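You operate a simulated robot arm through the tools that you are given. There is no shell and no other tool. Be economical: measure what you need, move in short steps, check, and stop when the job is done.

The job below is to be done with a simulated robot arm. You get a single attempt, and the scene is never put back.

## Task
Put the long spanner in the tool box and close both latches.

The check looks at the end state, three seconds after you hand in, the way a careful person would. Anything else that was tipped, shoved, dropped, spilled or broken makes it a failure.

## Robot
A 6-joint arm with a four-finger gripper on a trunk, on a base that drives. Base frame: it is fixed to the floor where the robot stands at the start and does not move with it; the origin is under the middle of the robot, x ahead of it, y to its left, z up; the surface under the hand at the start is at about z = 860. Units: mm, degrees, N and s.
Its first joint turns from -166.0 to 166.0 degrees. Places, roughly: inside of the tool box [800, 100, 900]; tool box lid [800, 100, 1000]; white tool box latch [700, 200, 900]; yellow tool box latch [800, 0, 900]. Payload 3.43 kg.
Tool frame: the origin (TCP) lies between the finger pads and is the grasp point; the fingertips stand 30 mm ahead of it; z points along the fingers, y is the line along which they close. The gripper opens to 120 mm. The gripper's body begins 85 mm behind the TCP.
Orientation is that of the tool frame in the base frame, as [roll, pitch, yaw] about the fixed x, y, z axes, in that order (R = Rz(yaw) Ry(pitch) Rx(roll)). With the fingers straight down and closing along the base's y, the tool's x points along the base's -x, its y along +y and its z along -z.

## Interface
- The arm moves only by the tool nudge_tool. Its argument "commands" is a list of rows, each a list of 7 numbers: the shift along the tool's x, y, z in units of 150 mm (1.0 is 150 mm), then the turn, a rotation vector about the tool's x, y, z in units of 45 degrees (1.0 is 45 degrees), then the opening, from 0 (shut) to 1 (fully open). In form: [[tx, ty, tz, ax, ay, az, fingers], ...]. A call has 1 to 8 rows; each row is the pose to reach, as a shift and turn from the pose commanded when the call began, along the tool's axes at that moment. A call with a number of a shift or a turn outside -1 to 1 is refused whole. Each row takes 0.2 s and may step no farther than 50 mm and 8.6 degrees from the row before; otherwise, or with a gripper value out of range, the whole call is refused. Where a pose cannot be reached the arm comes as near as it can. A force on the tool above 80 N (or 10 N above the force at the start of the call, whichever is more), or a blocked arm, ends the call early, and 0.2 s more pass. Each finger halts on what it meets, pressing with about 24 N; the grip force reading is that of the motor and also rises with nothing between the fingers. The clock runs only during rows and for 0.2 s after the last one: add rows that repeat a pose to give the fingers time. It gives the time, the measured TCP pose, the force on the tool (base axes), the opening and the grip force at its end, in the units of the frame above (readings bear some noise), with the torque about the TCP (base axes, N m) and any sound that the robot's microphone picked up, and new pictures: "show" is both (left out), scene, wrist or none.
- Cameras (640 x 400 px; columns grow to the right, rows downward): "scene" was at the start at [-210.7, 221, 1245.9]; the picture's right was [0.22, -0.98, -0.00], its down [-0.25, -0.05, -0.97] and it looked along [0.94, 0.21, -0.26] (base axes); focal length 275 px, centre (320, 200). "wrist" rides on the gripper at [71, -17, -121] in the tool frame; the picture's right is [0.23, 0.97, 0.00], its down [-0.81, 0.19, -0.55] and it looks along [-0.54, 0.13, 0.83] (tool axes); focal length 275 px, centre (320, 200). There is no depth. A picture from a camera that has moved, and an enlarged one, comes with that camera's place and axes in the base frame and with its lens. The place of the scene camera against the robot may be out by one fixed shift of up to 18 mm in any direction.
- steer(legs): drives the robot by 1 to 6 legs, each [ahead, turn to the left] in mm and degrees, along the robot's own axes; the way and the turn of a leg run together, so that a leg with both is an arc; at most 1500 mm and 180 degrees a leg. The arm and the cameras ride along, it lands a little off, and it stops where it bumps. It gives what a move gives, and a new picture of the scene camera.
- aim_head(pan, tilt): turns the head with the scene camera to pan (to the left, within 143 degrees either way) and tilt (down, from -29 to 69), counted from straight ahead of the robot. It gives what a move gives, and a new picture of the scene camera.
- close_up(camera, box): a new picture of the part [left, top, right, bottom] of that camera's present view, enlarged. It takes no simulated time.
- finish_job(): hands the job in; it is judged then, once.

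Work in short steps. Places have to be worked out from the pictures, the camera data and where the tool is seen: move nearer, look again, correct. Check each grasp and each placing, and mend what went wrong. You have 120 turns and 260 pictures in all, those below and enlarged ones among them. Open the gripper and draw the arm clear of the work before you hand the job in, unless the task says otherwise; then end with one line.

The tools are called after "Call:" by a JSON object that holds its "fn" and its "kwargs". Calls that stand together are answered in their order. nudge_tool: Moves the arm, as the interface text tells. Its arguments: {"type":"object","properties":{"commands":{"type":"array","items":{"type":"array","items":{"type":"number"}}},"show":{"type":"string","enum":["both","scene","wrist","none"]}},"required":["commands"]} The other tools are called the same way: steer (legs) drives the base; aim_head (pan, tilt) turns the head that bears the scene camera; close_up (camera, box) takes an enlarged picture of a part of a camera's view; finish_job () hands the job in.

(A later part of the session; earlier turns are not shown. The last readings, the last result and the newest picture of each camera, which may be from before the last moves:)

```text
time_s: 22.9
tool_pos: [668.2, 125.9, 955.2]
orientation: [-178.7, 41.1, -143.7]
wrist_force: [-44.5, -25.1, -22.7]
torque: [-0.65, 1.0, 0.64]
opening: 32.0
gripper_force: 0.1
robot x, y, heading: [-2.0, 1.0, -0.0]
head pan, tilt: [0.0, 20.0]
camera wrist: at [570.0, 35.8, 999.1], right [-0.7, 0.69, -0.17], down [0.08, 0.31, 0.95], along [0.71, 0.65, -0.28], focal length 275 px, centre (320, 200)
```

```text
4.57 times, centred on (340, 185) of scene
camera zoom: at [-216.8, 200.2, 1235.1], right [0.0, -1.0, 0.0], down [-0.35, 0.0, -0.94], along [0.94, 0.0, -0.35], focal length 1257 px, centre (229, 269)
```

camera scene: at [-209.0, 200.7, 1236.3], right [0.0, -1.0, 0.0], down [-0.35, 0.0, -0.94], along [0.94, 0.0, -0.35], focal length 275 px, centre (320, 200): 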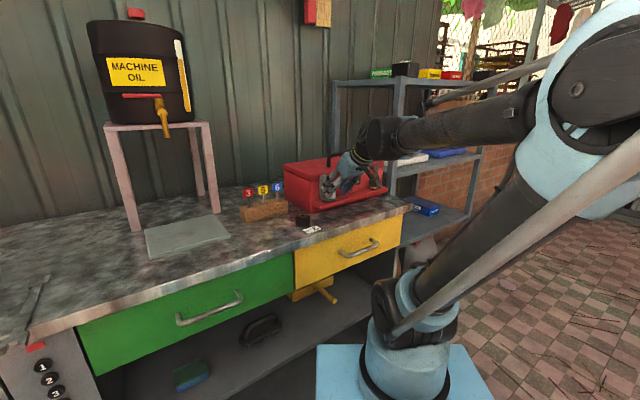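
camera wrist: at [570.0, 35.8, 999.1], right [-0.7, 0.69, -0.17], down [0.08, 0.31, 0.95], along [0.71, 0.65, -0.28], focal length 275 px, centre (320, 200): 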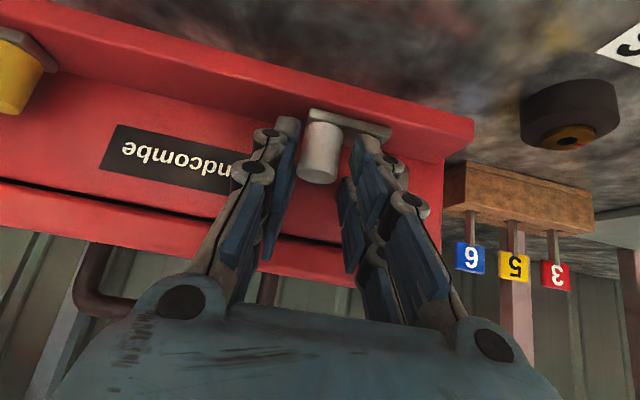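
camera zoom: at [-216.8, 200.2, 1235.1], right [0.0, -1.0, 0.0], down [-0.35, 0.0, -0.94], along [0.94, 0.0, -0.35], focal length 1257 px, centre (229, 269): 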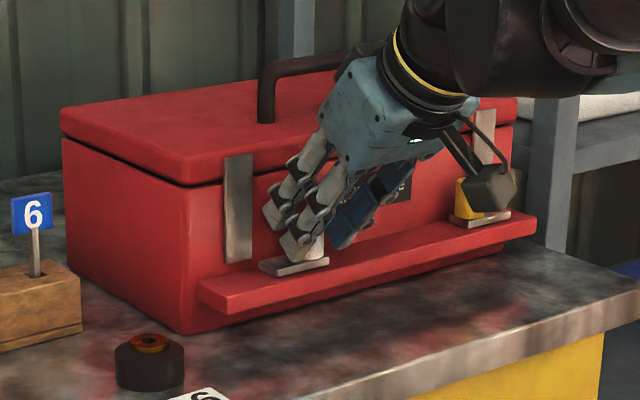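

Bolt moved ~20 mm, but the hand is pressing the box front (~50 N); ease outward 6 mm and continue pushing inward.

Call:
{"fn": "nudge_tool", "kwargs": {"commands": [[0.03, 0, -0.026, 0, 0, 0, 0.32], [0.03, -0.04, -0.026, 0, 0, 0, 0.32], [0.03, -0.08, -0.026, 0, 0, 0, 0.32], [0.03, -0.12, -0.026, 0, 0, 0, 0.32]], "show": "wrist"}}

Call:
{"fn": "close_up", "kwargs": {"camera": "scene", "box": [270, 150, 410, 220]}}

```text
time_s: 23.9
tool_pos: [679.1, 107.8, 954.5]
orientation: [-178.7, 41.1, -143.9]
wrist_force: [-1.0, 2.0, 0.0]
torque: [0.05, -0.07, -0.02]
opening: 39.6
gripper_force: 1.3
robot x, y, heading: [-4.2, 5.8, 0.0]
head pan, tilt: [0.0, 20.0]
camera wrist: at [579.6, 18.9, 998.9], right [-0.7, 0.69, -0.17], down [0.08, 0.31, 0.95], along [0.71, 0.65, -0.28], focal length 275 px, centre (320, 200)
```

wrist: 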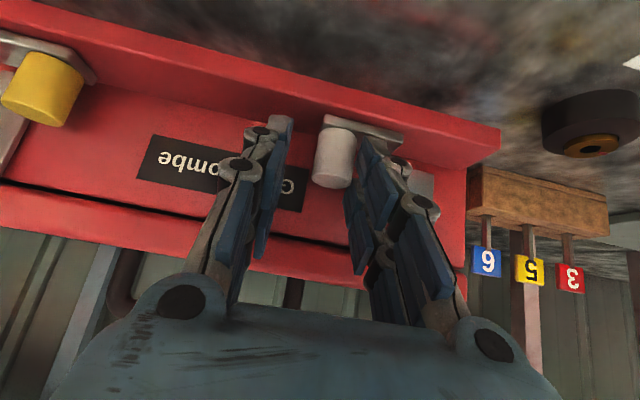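

```text
4.57 times, centred on (340, 185) of scene
camera zoom: at [-208.4, 201.1, 1236.3], right [0.0, -1.0, 0.0], down [-0.35, 0.0, -0.94], along [0.94, 0.0, -0.35], focal length 1257 px, centre (229, 269)
```

zoom: 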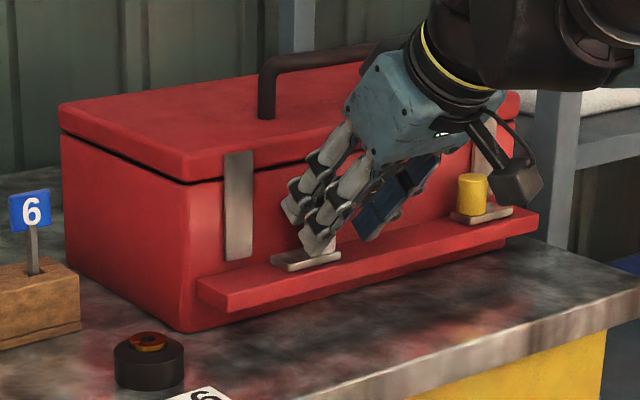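

Bolt now clear of the hasp; push a bit further to find its end stop.

Call:
{"fn": "nudge_tool", "kwargs": {"commands": [[0, -0.04, 0, 0, 0, 0, 0.32], [0, -0.08, 0, 0, 0, 0, 0.32], [0, -0.12, 0, 0, 0, 0, 0.32]], "show": "wrist"}}

Call:
{"fn": "close_up", "kwargs": {"camera": "scene", "box": [270, 150, 410, 220]}}

```text
time_s: 24.7
tool_pos: [687.1, 97.2, 953.1]
orientation: [-178.8, 41.0, -143.9]
wrist_force: [-17.8, 55.9, -14.3]
torque: [0.28, 0.17, 0.36]
opening: 66.3
gripper_force: 24.5
robot x, y, heading: [2.9, 6.0, -0.3]
head pan, tilt: [0.0, 20.0]
camera wrist: at [589.0, 7.1, 998.1], right [-0.7, 0.69, -0.17], down [0.08, 0.31, 0.95], along [0.71, 0.65, -0.28], focal length 275 px, centre (320, 200)
```

wrist: 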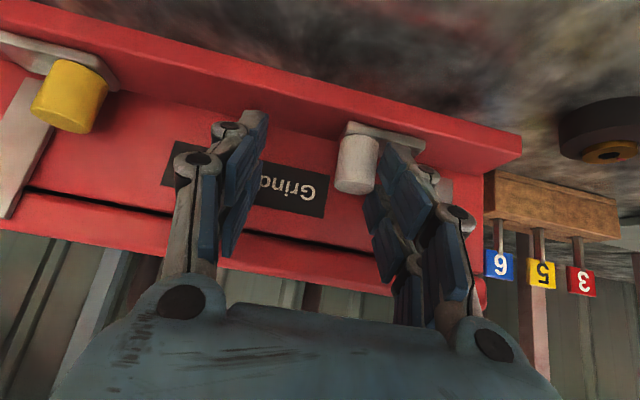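

```text
4.57 times, centred on (340, 185) of scene
camera zoom: at [-208.8, 203.0, 1235.9], right [0.0, -1.0, 0.0], down [-0.35, 0.0, -0.94], along [0.94, 0.0, -0.35], focal length 1257 px, centre (229, 269)
```

zoom: 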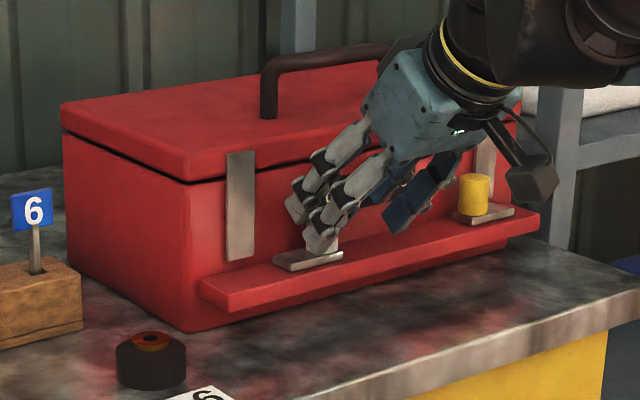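

White bolt is at its open end stop. Retract and go across to the yellow knob (~(786,-5)).

Call:
{"fn": "nudge_tool", "kwargs": {"commands": [[0, 0.1, 0, 0, 0, 0, 0.5], [0, 0.1, -0.3, 0, 0, 0, 0.5], [0, -0.2, -0.35, 0, 0, 0, 0.5], [0, -0.5, -0.35, 0, 0, 0, 0.5], [0, -0.8, -0.35, 0, 0, 0, 0.5], [0, -0.933, -0.35, 0, 0, 0, 0.5]], "show": "wrist"}}

Call:
{"fn": "close_up", "kwargs": {"camera": "scene", "box": [270, 150, 410, 220]}}

```text
time_s: 26.1
tool_pos: [742.8, -38.7, 994.8]
orientation: [-178.7, 41.1, -144.0]
wrist_force: [-0.3, -0.2, -0.3]
torque: [0.0, -0.01, -0.02]
opening: 60.0
gripper_force: 0.0
robot x, y, heading: [-2.5, 6.0, -0.6]
head pan, tilt: [0.0, 20.0]
camera wrist: at [643.4, -127.8, 1038.2], right [-0.7, 0.69, -0.17], down [0.08, 0.31, 0.95], along [0.71, 0.65, -0.28], focal length 275 px, centre (320, 200)
```

wrist: 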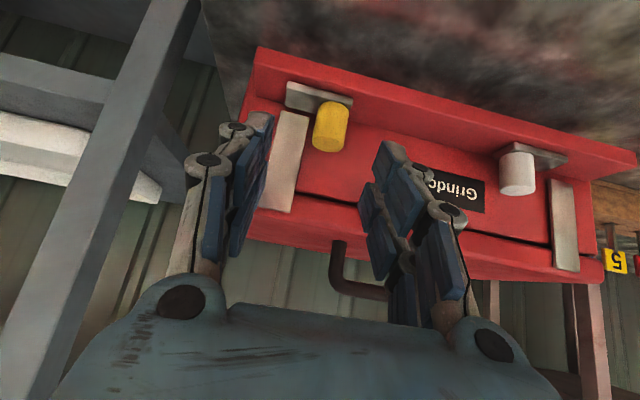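

```text
4.57 times, centred on (340, 185) of scene
camera zoom: at [-208.4, 201.4, 1236.3], right [0.0, -1.0, 0.0], down [-0.35, 0.0, -0.94], along [0.94, 0.0, -0.35], focal length 1257 px, centre (229, 269)
```

zoom: 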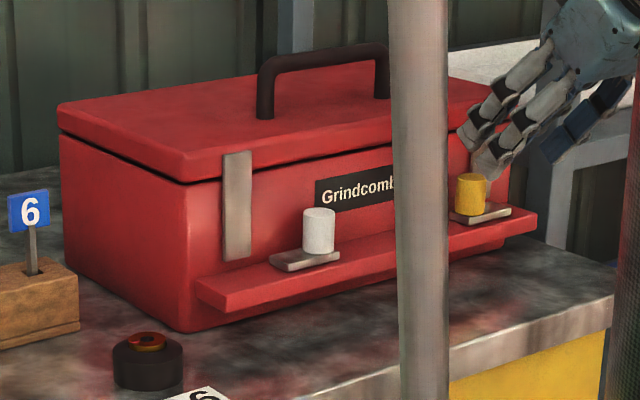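

White bolt stays open. Straddle the yellow knob and push it inward (+y of the tool).

Call:
{"fn": "nudge_tool", "kwargs": {"commands": [[0.014, 0.03, 0.17, 0, 0, 0, 0.5], [0.027, 0.033, 0.334, 0, 0, 0, 0.5], [0.027, 0.033, 0.334, 0, 0, 0, 0.32], [0.027, 0.09, 0.334, 0, 0, 0, 0.32], [0.027, 0.15, 0.334, 0, 0, 0, 0.32], [0.027, 0.2, 0.334, 0, 0, 0, 0.32]], "show": "wrist"}}

```text
time_s: 27.5
tool_pos: [748.4, 1.5, 954.7]
orientation: [-178.6, 41.0, -144.1]
wrist_force: [0.1, -0.5, -0.5]
torque: [-0.01, -0.02, -0.02]
opening: 38.5
gripper_force: 0.1
robot x, y, heading: [1.5, 5.5, -0.2]
head pan, tilt: [0.0, 20.0]
camera wrist: at [649.4, -87.5, 998.9], right [-0.7, 0.69, -0.17], down [0.08, 0.31, 0.95], along [0.71, 0.65, -0.28], focal length 275 px, centre (320, 200)
```

wrist: 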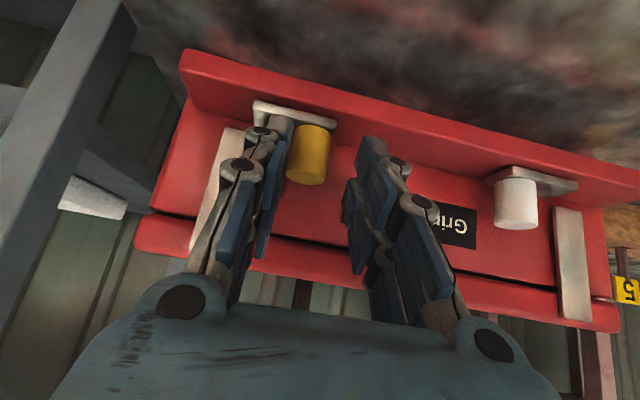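

Call:
{"fn": "nudge_tool", "kwargs": {"commands": [[0, 0.06, 0, 0, 0, 0, 0.32], [0, 0.12, 0, 0, 0, 0, 0.32], [0, 0.18, 0, 0, 0, 0, 0.32], [0, 0.22, 0, 0, 0, 0, 0.32]], "show": "wrist"}}

```text
time_s: 28.5
tool_pos: [729.3, 26.1, 954.5]
orientation: [-178.6, 41.1, -144.1]
wrist_force: [33.0, -30.6, -12.6]
torque: [-0.15, -0.11, -0.68]
opening: 60.7
gripper_force: 19.4
robot x, y, heading: [-1.1, 5.1, -0.1]
head pan, tilt: [0.0, 20.0]
camera wrist: at [630.7, -63.2, 998.4], right [-0.7, 0.7, -0.17], down [0.08, 0.31, 0.95], along [0.71, 0.65, -0.28], focal length 275 px, centre (320, 200)
```

wrist: 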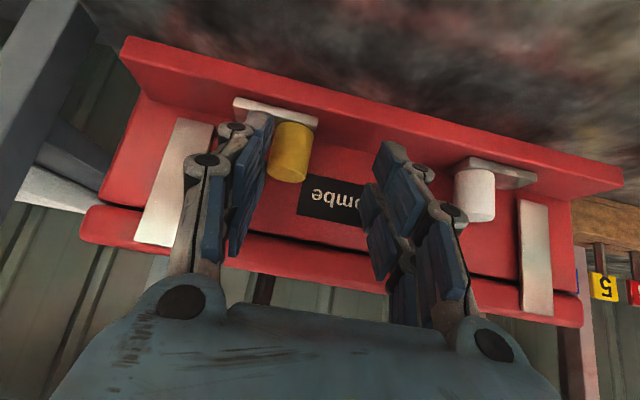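

Both bolts look open. Retract and raise the hand, then turn it upright.

Call:
{"fn": "nudge_tool", "kwargs": {"commands": [[0, -0.1, 0, 0, 0, 0, 0.5], [0, -0.1, -0.28, 0, 0, 0, 0.5], [-0.17, -0.1, -0.48, 0, 0, 0, 0.5], [-0.34, -0.1, -0.68, 0, 0, 0, 0.5], [-0.51, -0.1, -0.89, 0, 0, 0, 0.5], [-0.6, -0.1, -1, 0, 0, 0, 0.5]], "show": "none"}}

Call:
{"fn": "nudge_tool", "kwargs": {"commands": [[0, 0, 0, 0, 0.182, 0, 0.5], [0, 0, 0, 0, 0.364, 0, 0.5], [0, 0, 0, 0, 0.546, 0, 0.5], [0, 0, 0, 0, 0.728, 0, 0.5], [0, 0, 0, 0, 0.91, 0, 0.5]], "show": "wrist"}}

Call:
{"fn": "close_up", "kwargs": {"camera": "scene", "box": [270, 150, 410, 220]}}

```text
time_s: 29.9
tool_pos: [711.6, -0.1, 1126.2]
orientation: [-178.7, 41.1, -144.0]
wrist_force: [-0.1, -0.6, -0.1]
torque: [0.01, 0.01, -0.01]
opening: 59.9
gripper_force: 0.1
robot x, y, heading: [-1.2, 2.1, -0.4]
head pan, tilt: [0.0, 20.0]
```

```text
time_s: 31.1
tool_pos: [710.8, -0.2, 1126.2]
orientation: [-179.0, 0.0, -144.9]
wrist_force: [-0.6, -0.5, -0.3]
torque: [-0.01, -0.03, 0.0]
opening: 60.3
gripper_force: 0.3
robot x, y, heading: [-1.4, 4.8, -0.3]
head pan, tilt: [0.0, 20.0]
camera wrist: at [661.1, -52.3, 1247.5], right [-0.75, 0.66, -0.02], down [0.55, 0.63, 0.55], along [0.38, 0.4, -0.84], focal length 275 px, centre (320, 200)
```

wrist: 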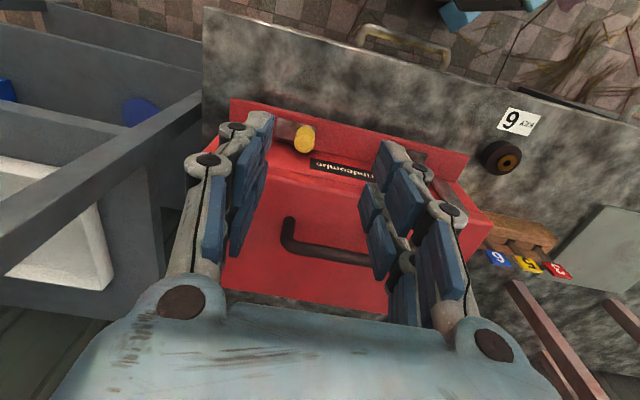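

```text
4.57 times, centred on (340, 185) of scene
camera zoom: at [-208.7, 201.0, 1236.3], right [0.0, -1.0, 0.0], down [-0.35, 0.0, -0.94], along [0.94, 0.0, -0.35], focal length 1257 px, centre (229, 269)
```

zoom: 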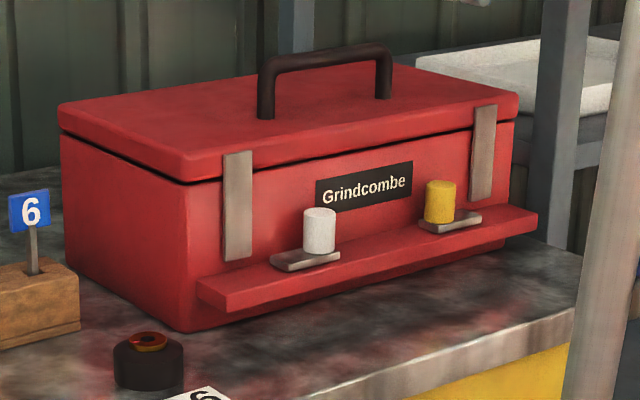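

Both bolts are clear of the hasps. Return over the handle.

Call:
{"fn": "nudge_tool", "kwargs": {"commands": [[-0.138, 0.065, -0.1, 0, 0, 0.165, 0.6], [-0.276, 0.13, -0.16, 0, 0, 0.33, 0.6], [-0.413, 0.195, -0.16, 0, 0, 0.5, 0.6], [-0.551, 0.26, -0.16, 0, 0, 0.663, 0.6], [-0.689, 0.325, -0.16, 0, 0, 0.829, 0.6], [-0.827, 0.39, -0.16, 0, 0, 0.995, 0.6]], "show": "none"}}

Call:
{"fn": "nudge_tool", "kwargs": {"commands": [[0, 0, 0, 0, 0, 0.165, 0.6], [0, 0, 0, 0, 0, 0.33, 0.6], [0, 0, 0, 0, 0, 0.5, 0.6], [0, 0, 0, 0, 0, 0.663, 0.6], [0, 0, 0, 0, 0, 0.829, 0.6], [0, 0, 0, 0, 0, 0.995, 0.6]], "show": "wrist"}}

```text
time_s: 32.5
tool_pos: [777.2, 120.0, 1150.6]
orientation: [-179.4, 0.8, 170.4]
wrist_force: [0.7, 0.4, -1.1]
torque: [0.02, -0.02, 0.01]
opening: 72.0
gripper_force: 0.1
robot x, y, heading: [1.6, 4.4, 0.1]
head pan, tilt: [0.0, 20.0]
```

```text
time_s: 33.9
tool_pos: [777.5, 117.8, 1149.5]
orientation: [179.9, 1.0, 125.5]
wrist_force: [-0.5, 0.0, -0.2]
torque: [0.0, 0.04, 0.02]
opening: 72.1
gripper_force: 0.0
robot x, y, heading: [-1.4, 0.2, 0.1]
head pan, tilt: [0.0, 20.0]
camera wrist: at [722.3, 169.3, 1270.0], right [0.66, 0.75, 0.0], down [0.62, -0.54, 0.57], along [0.43, -0.37, -0.82], focal length 275 px, centre (320, 200)
```

wrist: 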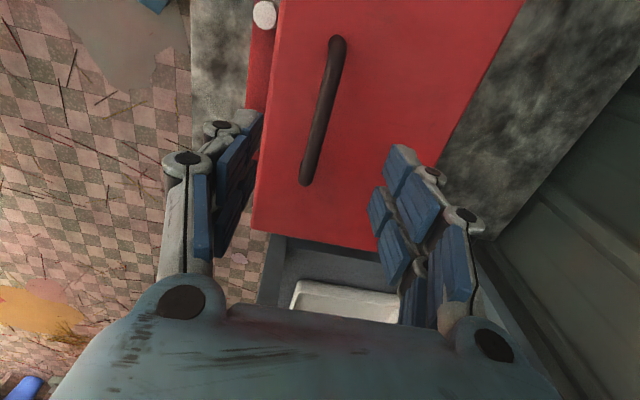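

Handle centred. Descend and grip.

Call:
{"fn": "nudge_tool", "kwargs": {"commands": [[0, 0.01, 0.25, 0, 0, 0, 0.6], [0, 0.01, 0.5, 0, 0, 0, 0.6], [0, 0.01, 0.74, 0, 0, 0, 0.5], [0, 0.01, 0.74, 0, 0, 0, 0.3], [0, 0.01, 0.74, 0, 0, 0, 0.1], [0, 0.01, 0.74, 0, 0, 0, 0], [0, 0.01, 0.74, 0, 0, 0, 0]], "show": "wrist"}}

```text
time_s: 35.5
tool_pos: [780.4, 117.2, 1038.0]
orientation: [179.9, 1.1, 125.5]
wrist_force: [-5.0, -3.7, -2.4]
torque: [0.21, 0.09, -2.03]
opening: 12.1
gripper_force: 44.8
robot x, y, heading: [-2.9, 4.1, -0.2]
head pan, tilt: [0.0, 20.0]
camera wrist: at [724.6, 168.2, 1157.9], right [0.66, 0.75, 0.0], down [0.62, -0.54, 0.57], along [0.43, -0.37, -0.82], focal length 275 px, centre (320, 200)
```

wrist: 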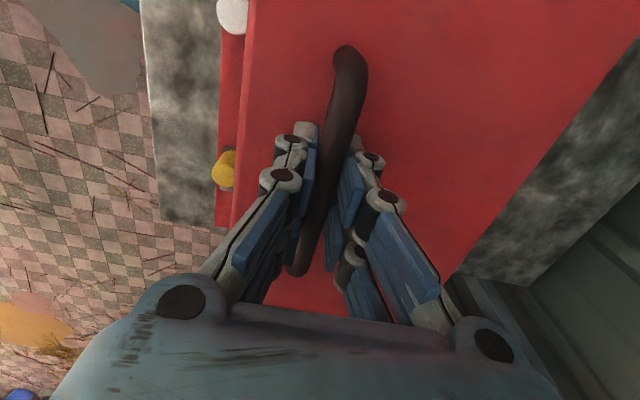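

Secure grip. Lift along the hinge arc by about 5°, checking forces.

Call:
{"fn": "nudge_tool", "kwargs": {"commands": [[0, 0.015, -0.04, 0, 0, 0, 0], [0, 0.039, -0.084, 0, 0, 0, 0], [0, 0.06, -0.125, 0, 0, 0, 0]], "show": "none"}}

Call:
{"fn": "close_up", "kwargs": {"camera": "scene", "box": [270, 150, 410, 220]}}

```text
time_s: 36.3
tool_pos: [789.6, 124.0, 1058.8]
orientation: [179.8, 1.0, 125.7]
wrist_force: [12.5, -4.4, -10.1]
torque: [0.0, 0.05, -1.36]
opening: 13.0
gripper_force: 44.1
robot x, y, heading: [-4.0, 1.4, -0.2]
head pan, tilt: [0.0, 20.0]
```

```text
4.57 times, centred on (340, 185) of scene
camera zoom: at [-207.3, 201.0, 1236.5], right [0.0, -1.0, 0.0], down [-0.36, 0.0, -0.93], along [0.93, 0.0, -0.36], focal length 1257 px, centre (229, 269)
```

zoom: 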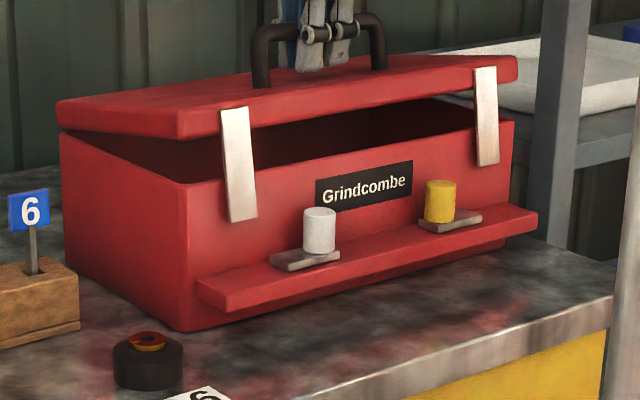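

The lid opens freely. Continue along the arc to about 38°.

Call:
{"fn": "nudge_tool", "kwargs": {"commands": [[0, 0.077, -0.115, 0, 0, 0, 0], [0, 0.161, -0.213, 0, 0, 0, 0], [0, 0.271, -0.312, 0, 0, 0, 0], [0, 0.393, -0.393, 0, 0, 0, 0]], "show": "scene"}}

```text
time_s: 37.3
tool_pos: [836.2, 159.0, 1116.6]
orientation: [-179.9, 0.9, 125.5]
wrist_force: [15.9, -4.1, -25.5]
torque: [-0.1, -0.05, -1.74]
opening: 12.9
gripper_force: 44.5
robot x, y, heading: [-4.1, 3.6, -0.1]
head pan, tilt: [0.0, 20.0]
camera scene: at [-206.7, 201.1, 1236.7], right [0.0, -1.0, 0.0], down [-0.36, 0.0, -0.93], along [0.93, 0.0, -0.36], focal length 275 px, centre (320, 200)
```

scene: 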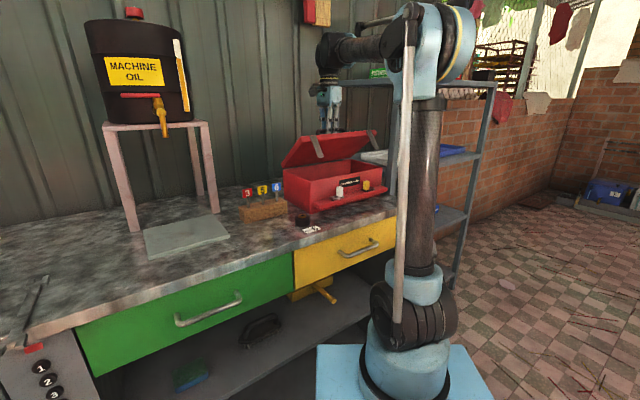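

Call:
{"fn": "nudge_tool", "kwargs": {"commands": [[0, 0.15, -0.024, 0, 0, 0, 0], [0, 0.29, -0.06, 0, 0, 0, 0], [0, 0.44, -0.085, 0, 0, 0, 0], [0, 0.58, -0.09, 0, 0, 0, 0]], "show": "scene"}}

Call:
{"fn": "close_up", "kwargs": {"camera": "scene", "box": [270, 90, 410, 220]}}

```text
time_s: 38.3
tool_pos: [908.4, 210.9, 1128.3]
orientation: [179.9, 1.0, 125.5]
wrist_force: [9.6, -19.3, -23.9]
torque: [0.05, 0.09, -1.17]
opening: 14.3
gripper_force: 44.9
robot x, y, heading: [-1.7, 3.5, -0.0]
head pan, tilt: [0.0, 20.0]
camera scene: at [-206.9, 200.5, 1236.7], right [0.0, -1.0, 0.0], down [-0.36, 0.0, -0.93], along [0.93, 0.0, -0.36], focal length 275 px, centre (320, 200)
```

scene: 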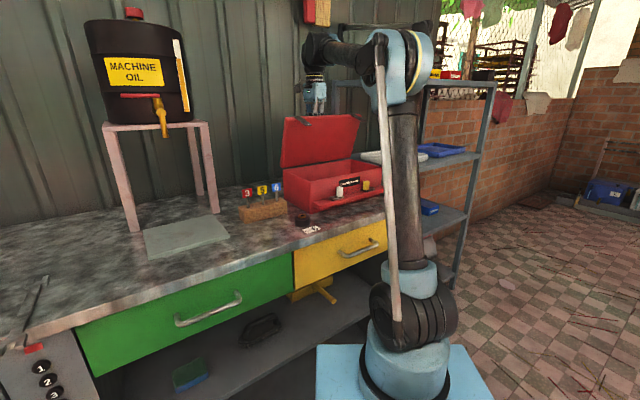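

```text
3.08 times, centred on (340, 155) of scene
camera zoom: at [-206.9, 200.5, 1236.7], right [0.0, -1.0, 0.0], down [-0.36, 0.0, -0.93], along [0.93, 0.0, -0.36], focal length 846 px, centre (258, 338)
```

zoom: 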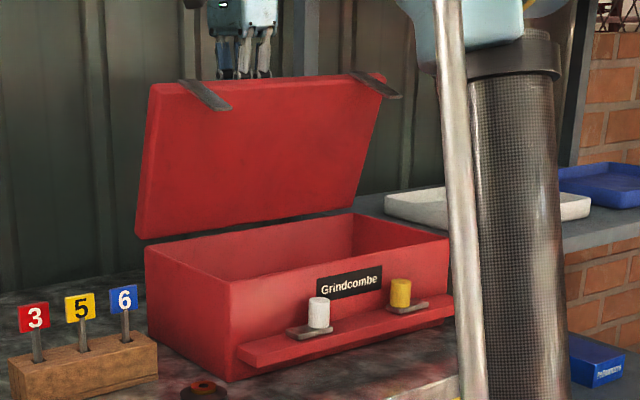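

Lid at ~75°. Continue past vertical, slowly.

Call:
{"fn": "nudge_tool", "kwargs": {"commands": [[0, 0.1, 0.02, 0, 0, 0, 0], [0, 0.2, 0.05, 0, 0, 0, 0], [0, 0.3, 0.085, 0, 0, 0, 0], [0, 0.38, 0.12, 0, 0, 0, 0]], "show": "both"}}

Call:
{"fn": "close_up", "kwargs": {"camera": "scene", "box": [270, 90, 410, 220]}}

```text
time_s: 39.3
tool_pos: [951.2, 242.5, 1112.2]
orientation: [179.8, 1.0, 125.7]
wrist_force: [-2.7, -11.3, -15.6]
torque: [0.13, 0.23, -1.41]
opening: 14.3
gripper_force: 44.9
robot x, y, heading: [-2.6, 3.3, -0.2]
head pan, tilt: [0.0, 20.0]
camera scene: at [-207.7, 200.8, 1236.5], right [0.0, -1.0, 0.0], down [-0.35, 0.0, -0.93], along [0.93, 0.0, -0.35], focal length 275 px, centre (320, 200)
camera wrist: at [896.2, 292.9, 1232.0], right [0.66, 0.75, 0.0], down [0.62, -0.54, 0.57], along [0.43, -0.37, -0.82], focal length 275 px, centre (320, 200)
```

scene: 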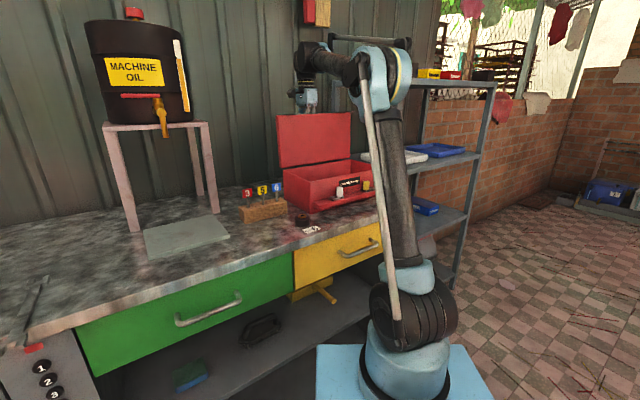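
wrist: 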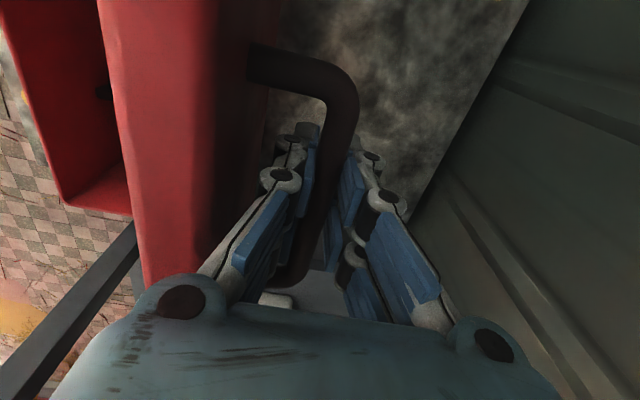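

```text
3.08 times, centred on (340, 155) of scene
camera zoom: at [-207.7, 200.8, 1236.5], right [0.0, -1.0, 0.0], down [-0.35, 0.0, -0.93], along [0.93, 0.0, -0.35], focal length 846 px, centre (258, 338)
```

zoom: 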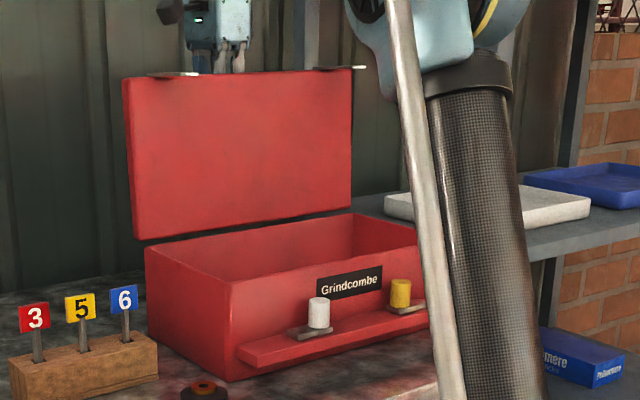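

Lid is about vertical. Nudge on a bit further.

Call:
{"fn": "nudge_tool", "kwargs": {"commands": [[0, 0.07, 0.03, 0, 0, 0, 0], [0, 0.14, 0.065, 0, 0, 0, 0], [0, 0.2, 0.1, 0, 0, 0, 0]], "show": "wrist"}}

Call:
{"fn": "close_up", "kwargs": {"camera": "scene", "box": [270, 90, 410, 220]}}

```text
time_s: 40.1
tool_pos: [973.5, 257.7, 1101.5]
orientation: [-179.9, 1.0, 125.5]
wrist_force: [-25.1, -34.9, 24.6]
torque: [-3.54, 6.79, -0.29]
opening: 23.3
gripper_force: 45.1
robot x, y, heading: [-3.9, 0.9, -0.1]
head pan, tilt: [0.0, 20.0]
camera wrist: at [918.0, 308.3, 1221.8], right [0.66, 0.75, -0.01], down [0.62, -0.54, 0.57], along [0.42, -0.38, -0.82], focal length 275 px, centre (320, 200)
```

wrist: 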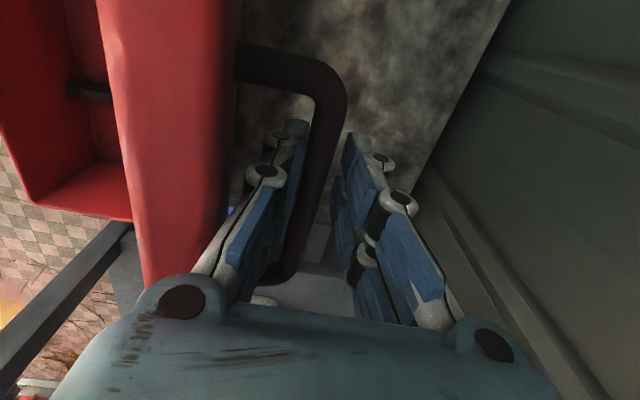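

```text
3.08 times, centred on (340, 155) of scene
camera zoom: at [-210.0, 199.7, 1236.3], right [0.0, -1.0, 0.0], down [-0.35, 0.0, -0.94], along [0.94, 0.0, -0.35], focal length 846 px, centre (258, 338)
```

zoom: 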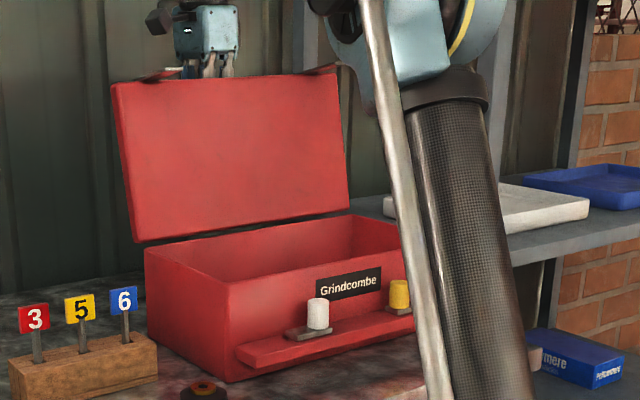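

Lid leans past vertical (~100°). Ease off, open the fingers slightly and see whether the lid stays.

Call:
{"fn": "nudge_tool", "kwargs": {"commands": [[0, -0.03, 0, 0, 0, 0, 0.15], [0, -0.03, 0, 0, 0, 0, 0.3], [0, -0.03, 0, 0, 0, 0, 0.3]], "show": "wrist"}}

Call:
{"fn": "close_up", "kwargs": {"camera": "scene", "box": [270, 90, 410, 220]}}

```text
time_s: 40.9
tool_pos: [971.8, 258.4, 1097.9]
orientation: [179.8, 1.0, 125.6]
wrist_force: [0.6, 0.4, -0.4]
torque: [-0.06, 0.0, -0.06]
opening: 35.8
gripper_force: 0.0
robot x, y, heading: [-3.1, 5.5, -0.1]
head pan, tilt: [0.0, 20.0]
camera wrist: at [916.5, 308.9, 1217.5], right [0.66, 0.75, 0.0], down [0.62, -0.54, 0.57], along [0.43, -0.37, -0.82], focal length 275 px, centre (320, 200)
```

wrist: 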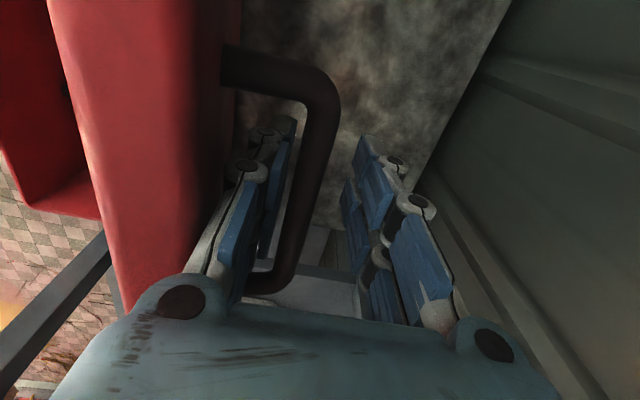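

```text
3.08 times, centred on (340, 155) of scene
camera zoom: at [-208.1, 201.1, 1236.4], right [0.0, -1.0, 0.0], down [-0.35, 0.0, -0.94], along [0.94, 0.0, -0.35], focal length 846 px, centre (258, 338)
```

zoom: 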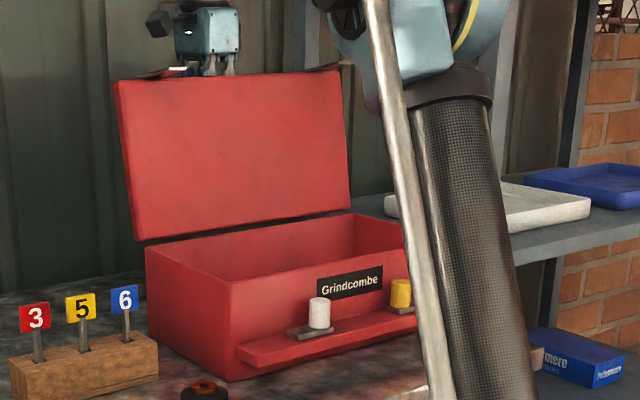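

Lid stays up with no load on the hand. Rise straight up slowly out of the handle.

Call:
{"fn": "nudge_tool", "kwargs": {"commands": [[0, 0.02, -0.1, 0, 0, 0, 0.3], [0, 0.03, -0.2, 0, 0, 0, 0.3], [0, 0.04, -0.35, 0, 0, 0, 0.3], [0, 0.04, -0.55, 0, 0, 0, 0.3], [0, 0.04, -0.8, 0, 0, 0, 0.3], [0, 0.04, -1, 0, 0, 0, 0.3]], "show": "wrist"}}

Call:
{"fn": "close_up", "kwargs": {"camera": "scene", "box": [270, 90, 410, 220]}}

```text
time_s: 42.3
tool_pos: [977.6, 264.3, 1229.5]
orientation: [179.8, 1.1, 125.6]
wrist_force: [0.0, -0.1, 0.1]
torque: [0.02, 0.04, 0.01]
opening: 35.9
gripper_force: 0.1
out of reach, approached as far as the arm can: row 6
robot x, y, heading: [0.6, 4.4, -0.3]
head pan, tilt: [0.0, 20.0]
camera wrist: at [922.5, 314.2, 1349.6], right [0.66, 0.75, 0.0], down [0.62, -0.54, 0.57], along [0.43, -0.37, -0.82], focal length 275 px, centre (320, 200)
```

wrist: 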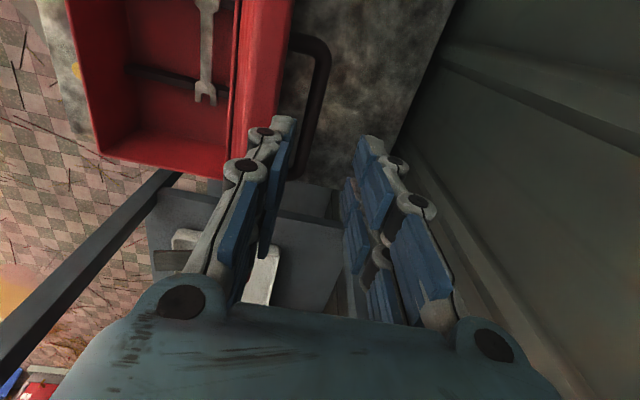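

```text
3.08 times, centred on (340, 155) of scene
camera zoom: at [-208.1, 201.1, 1236.4], right [0.0, -1.0, 0.0], down [-0.35, 0.0, -0.94], along [0.94, 0.0, -0.35], focal length 846 px, centre (258, 338)
```

zoom: 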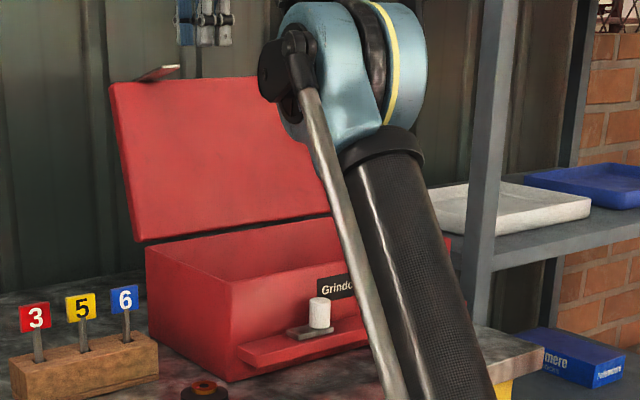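

A spanner already lies in the box, so I must compare lengths. Move back above the box to look inside.

Call:
{"fn": "nudge_tool", "kwargs": {"commands": [[0, -0.1, -0.1, 0, 0, 0, 0.5], [0, -0.4, -0.2, 0, 0, 0, 0.8], [0, -0.7, -0.2, 0, 0, 0, 1], [0, -1, -0.2, 0, 0, 0, 1]], "show": "both"}}

```text
time_s: 43.3
tool_pos: [856.5, 174.6, 1257.8]
orientation: [180.0, 1.0, 125.7]
wrist_force: [2.2, -0.8, -1.5]
torque: [-0.03, 0.07, -0.03]
opening: 119.9
gripper_force: 0.1
robot x, y, heading: [1.5, 4.4, 0.1]
head pan, tilt: [0.0, 20.0]
camera scene: at [-207.4, 201.2, 1236.5], right [0.0, -1.0, 0.0], down [-0.35, 0.0, -0.93], along [0.93, 0.0, -0.36], focal length 275 px, centre (320, 200)
camera wrist: at [800.6, 225.6, 1377.8], right [0.66, 0.75, 0.0], down [0.62, -0.54, 0.57], along [0.43, -0.37, -0.82], focal length 275 px, centre (320, 200)
```

scene: 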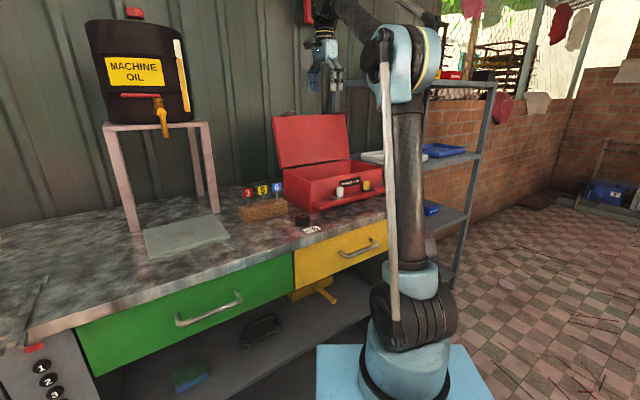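
wrist: 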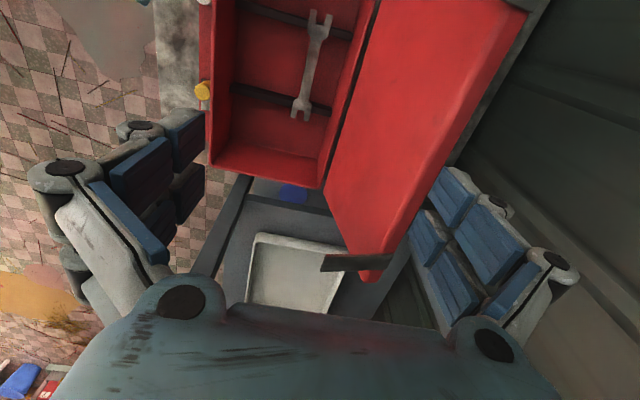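

The box's spanner is only ~150 mm; the one on the bench (~205 mm) is the long one. Swing the arm over to the bench's left end, staying inside the oil barrel's radius.

Call:
{"fn": "nudge_tool", "kwargs": {"commands": [[0.19, -0.19, 0, 0, 0, 0, 1], [0.38, -0.38, 0, 0, 0, 0, 1], [0.57, -0.57, 0, 0, 0, 0, 1], [0.76, -0.76, 0, 0, 0, 0, 1], [0.95, -0.95, 0, 0, 0, 0, 1]], "show": "none"}}

Call:
{"fn": "nudge_tool", "kwargs": {"commands": [[0.167, -0.055, 0, 0, 0, -0.163, 1], [0.333, -0.11, 0, 0, 0, -0.327, 1], [0.5, -0.165, 0, 0, 0, -0.49, 1], [0.667, -0.22, 0, 0, 0, -0.653, 1], [0.833, -0.275, 0, 0, 0, -0.817, 1], [1, -0.33, 0, 0, 0, -0.98, 1]], "show": "none"}}

Call:
{"fn": "nudge_tool", "kwargs": {"commands": [[0.161, 0.144, 0, 0, 0, -0.163, 1], [0.322, 0.289, 0, 0, 0, -0.327, 1], [0.483, 0.433, 0, 0, 0, -0.49, 1], [0.645, 0.578, 0, 0, 0, -0.653, 1], [0.806, 0.722, 0, 0, 0, -0.817, 1], [0.967, 0.867, 0, 0, 0, -0.96, 1]], "show": "both"}}

```text
time_s: 44.5
tool_pos: [653.9, 209.0, 1256.0]
orientation: [179.9, 1.1, 125.6]
wrist_force: [1.3, -0.1, -0.9]
torque: [0.0, 0.08, 0.02]
opening: 119.9
gripper_force: 0.0
robot x, y, heading: [-0.8, 2.8, -0.2]
head pan, tilt: [0.0, 20.0]
```

```text
time_s: 45.9
tool_pos: [528.0, 299.9, 1254.4]
orientation: [-179.4, 0.8, 169.8]
wrist_force: [0.8, -0.4, 0.3]
torque: [-0.01, 0.01, -0.02]
opening: 120.1
gripper_force: 0.1
robot x, y, heading: [-2.0, 2.9, -0.2]
head pan, tilt: [0.0, 20.0]
```

```text
time_s: 47.3
tool_pos: [406.4, 453.6, 1251.7]
orientation: [-178.9, 0.2, -147.1]
wrist_force: [0.1, 0.5, -0.1]
torque: [0.07, -0.02, 0.0]
opening: 119.5
gripper_force: 0.3
robot x, y, heading: [-3.1, 6.5, -0.1]
head pan, tilt: [0.0, 20.0]
camera scene: at [-208.3, 201.0, 1236.4], right [0.0, -1.0, 0.0], down [-0.35, 0.0, -0.94], along [0.94, 0.0, -0.35], focal length 275 px, centre (320, 200)
camera wrist: at [354.1, 403.5, 1371.3], right [-0.72, 0.69, -0.02], down [0.57, 0.61, 0.55], along [0.39, 0.39, -0.83], focal length 275 px, centre (320, 200)
```

scene: 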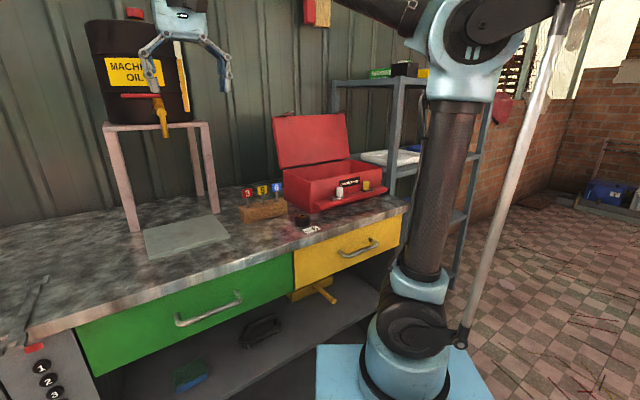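
wrist: 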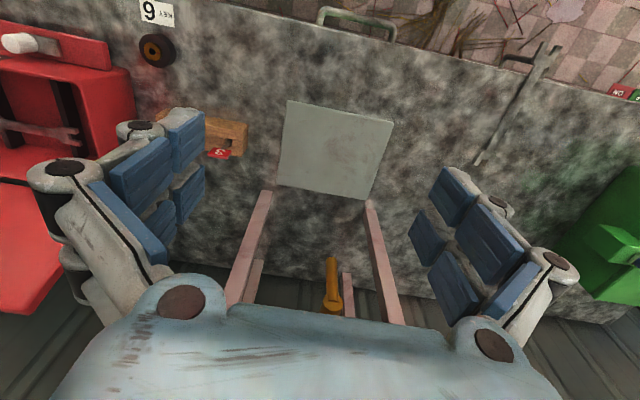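

Spanner: ends ~(298,800) and (121,676), mid ~(209,738), direction 35°. Move above it, lowering on the way.

Call:
{"fn": "nudge_tool", "kwargs": {"commands": [[0.02, 0.25, 0.1, 0, 0, 0, 0.8], [0.03, 0.5, 0.2, 0, 0, 0, 0.8], [0.04, 0.75, 0.35, 0, 0, 0, 0.8], [0.05, 1, 0.5, 0, 0, 0, 0.8]], "show": "none"}}

Call:
{"fn": "nudge_tool", "kwargs": {"commands": [[0.01, 0.25, 0.15, 0, 0, 0, 0.6], [0.02, 0.5, 0.3, 0, 0, 0, 0.6], [0.03, 0.75, 0.45, 0, 0, 0, 0.6], [0.04, 1, 0.6, 0, 0, 0, 0.6]], "show": "wrist"}}

Call:
{"fn": "aim_head", "kwargs": {"pan": 60, "tilt": 30}}

```text
time_s: 48.3
tool_pos: [321.7, 578.9, 1173.0]
orientation: [-179.0, 0.2, -147.0]
wrist_force: [-0.1, -0.1, 0.0]
torque: [0.07, 0.01, 0.02]
opening: 96.2
gripper_force: 0.1
robot x, y, heading: [-5.3, 8.8, -0.4]
head pan, tilt: [0.0, 20.0]
```

```text
time_s: 49.3
tool_pos: [238.0, 699.4, 1078.3]
orientation: [-179.0, 0.3, -147.1]
wrist_force: [0.9, -0.5, 0.7]
torque: [0.03, 0.02, 0.0]
opening: 72.0
gripper_force: 0.1
robot x, y, heading: [-4.6, 4.0, -0.1]
head pan, tilt: [0.0, 20.0]
camera wrist: at [186.1, 650.1, 1197.6], right [-0.72, 0.69, -0.02], down [0.57, 0.61, 0.55], along [0.39, 0.39, -0.83], focal length 275 px, centre (320, 200)
```

wrist: 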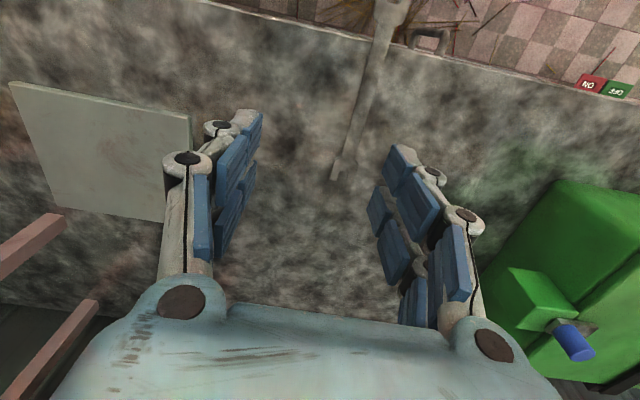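

```text
time_s: 50.6
tool_pos: [237.4, 701.1, 1076.8]
orientation: [-179.0, 0.2, -147.1]
wrist_force: [-0.4, -0.1, 0.0]
torque: [-0.01, 0.02, -0.01]
opening: 72.0
gripper_force: 0.0
robot x, y, heading: [0.6, 3.5, -0.4]
head pan, tilt: [60.0, 30.0]
camera scene: at [-256.2, 279.6, 1220.9], right [0.86, -0.5, -0.01], down [-0.26, -0.43, -0.86], along [0.43, 0.75, -0.51], focal length 275 px, centre (320, 200)
```

scene: 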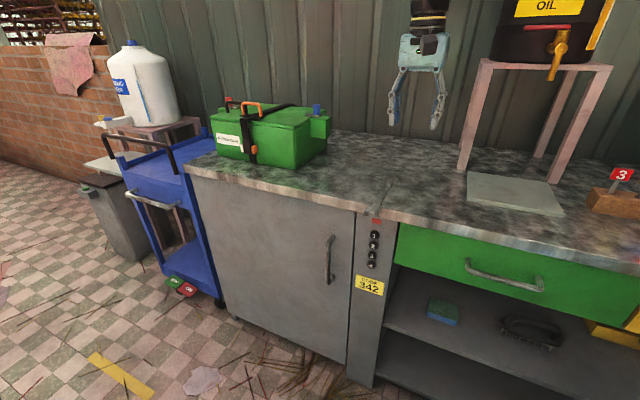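

Shaft midpoint ≈(209,739). Move over it and descend to about z 940, then check.

Call:
{"fn": "nudge_tool", "kwargs": {"commands": [[0.02, 0.16, 0.2, 0, 0, 0, 0.6], [0.02, 0.315, 0.4, 0, 0, 0, 0.6], [0.02, 0.315, 0.65, 0, 0, 0, 0.6], [0.02, 0.315, 0.9, 0, 0, 0, 0.6]], "show": "both"}}

Call:
{"fn": "close_up", "kwargs": {"camera": "scene", "box": [330, 110, 460, 230]}}

```text
time_s: 51.6
tool_pos: [211.4, 735.3, 943.4]
orientation: [-179.0, 0.2, -147.2]
wrist_force: [-0.4, 0.3, 0.5]
torque: [0.01, 0.04, 0.02]
opening: 72.1
gripper_force: 0.1
robot x, y, heading: [0.9, 2.7, -0.4]
head pan, tilt: [60.0, 30.0]
camera scene: at [-256.3, 279.6, 1220.9], right [0.86, -0.5, -0.01], down [-0.26, -0.43, -0.86], along [0.43, 0.75, -0.51], focal length 275 px, centre (320, 200)
camera wrist: at [160.0, 685.4, 1063.3], right [-0.72, 0.69, -0.02], down [0.57, 0.61, 0.55], along [0.39, 0.39, -0.83], focal length 275 px, centre (320, 200)
```

scene: 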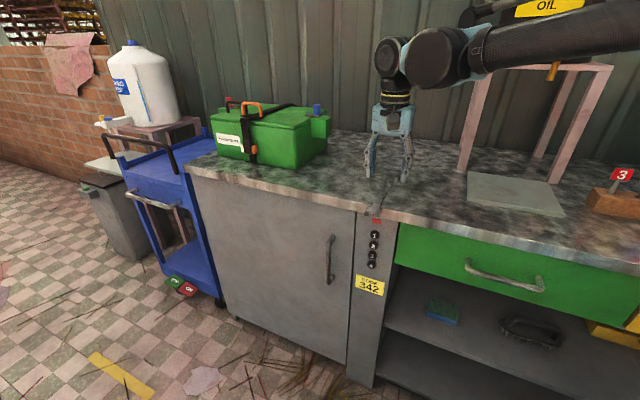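
wrist: 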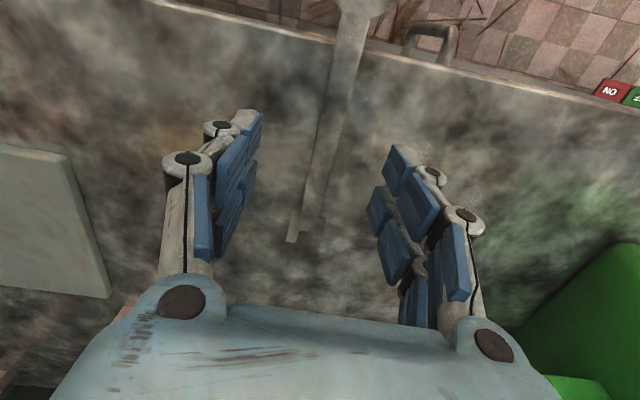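

```text
3.33 times, centred on (395, 170) of scene
camera zoom: at [-256.3, 279.6, 1220.9], right [0.86, -0.5, -0.01], down [-0.26, -0.43, -0.86], along [0.43, 0.75, -0.51], focal length 917 px, centre (70, 300)
```

zoom: 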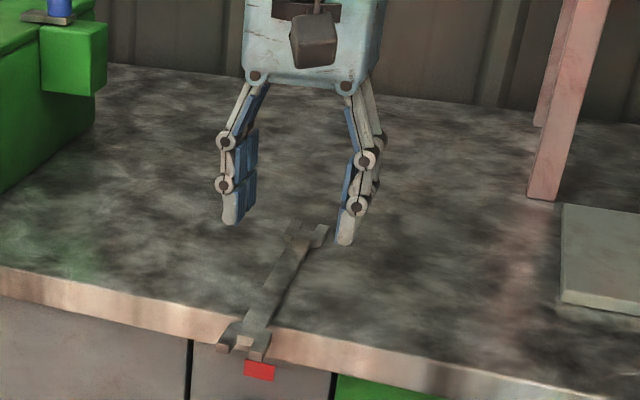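

Spanner lies ~5 mm to one side; correct and descend to z≈897, then close.

Call:
{"fn": "nudge_tool", "kwargs": {"commands": [[0, 0.033, 0.1, 0, 0, 0, 0.5], [0, 0.033, 0.2, 0, 0, 0, 0.5], [0, 0.033, 0.3, 0, 0, 0, 0.5]], "show": "wrist"}}

Call:
{"fn": "close_up", "kwargs": {"camera": "scene", "box": [330, 110, 460, 230]}}

```text
time_s: 52.4
tool_pos: [208.7, 739.9, 899.5]
orientation: [-179.0, 0.1, -147.1]
wrist_force: [0.3, 0.4, 0.6]
torque: [0.01, 0.01, 0.01]
opening: 59.9
gripper_force: 0.0
robot x, y, heading: [-0.4, 7.8, -0.2]
head pan, tilt: [60.0, 30.0]
camera wrist: at [157.3, 688.9, 1020.3], right [-0.72, 0.69, -0.02], down [0.57, 0.61, 0.55], along [0.39, 0.39, -0.83], focal length 275 px, centre (320, 200)
```

wrist: 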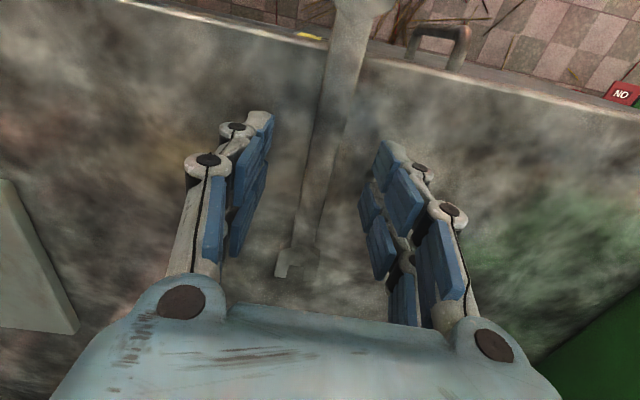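

```text
3.33 times, centred on (395, 170) of scene
camera zoom: at [-256.3, 279.6, 1220.9], right [0.86, -0.5, -0.01], down [-0.26, -0.43, -0.86], along [0.43, 0.75, -0.51], focal length 917 px, centre (70, 300)
```

zoom: 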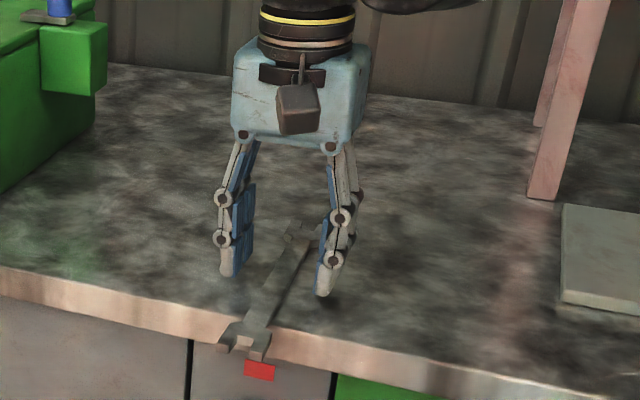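

Call:
{"fn": "nudge_tool", "kwargs": {"commands": [[0, 0, 0.04, 0, 0, 0, 0.5], [0, 0, 0.04, 0, 0, 0, 0.3], [0, 0, 0.04, 0, 0, 0, 0.1], [0, 0, 0.04, 0, 0, 0, 0], [0, 0, 0.04, 0, 0, 0, 0]], "show": "wrist"}}

Call:
{"fn": "close_up", "kwargs": {"camera": "scene", "box": [330, 110, 460, 230]}}

```text
time_s: 53.6
tool_pos: [208.5, 739.0, 893.0]
orientation: [-179.0, 0.2, -147.1]
wrist_force: [-0.2, -0.3, 0.4]
torque: [0.03, 0.04, 0.05]
opening: 17.9
gripper_force: 24.1
robot x, y, heading: [-2.3, 4.2, 0.1]
head pan, tilt: [60.0, 30.0]
camera wrist: at [157.4, 687.9, 1013.5], right [-0.72, 0.69, -0.02], down [0.57, 0.61, 0.55], along [0.39, 0.39, -0.83], focal length 275 px, centre (320, 200)
```

wrist: 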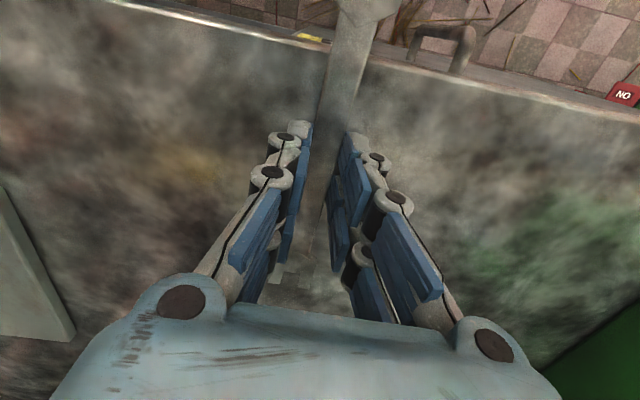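

```text
3.33 times, centred on (395, 170) of scene
camera zoom: at [-256.3, 279.7, 1220.9], right [0.86, -0.5, -0.01], down [-0.26, -0.43, -0.86], along [0.43, 0.75, -0.51], focal length 917 px, centre (70, 300)
```

zoom: 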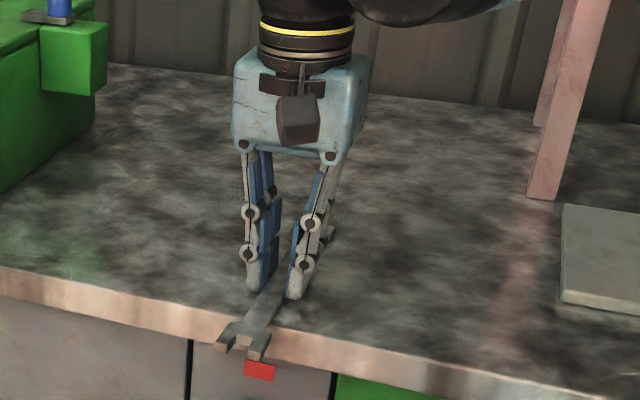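

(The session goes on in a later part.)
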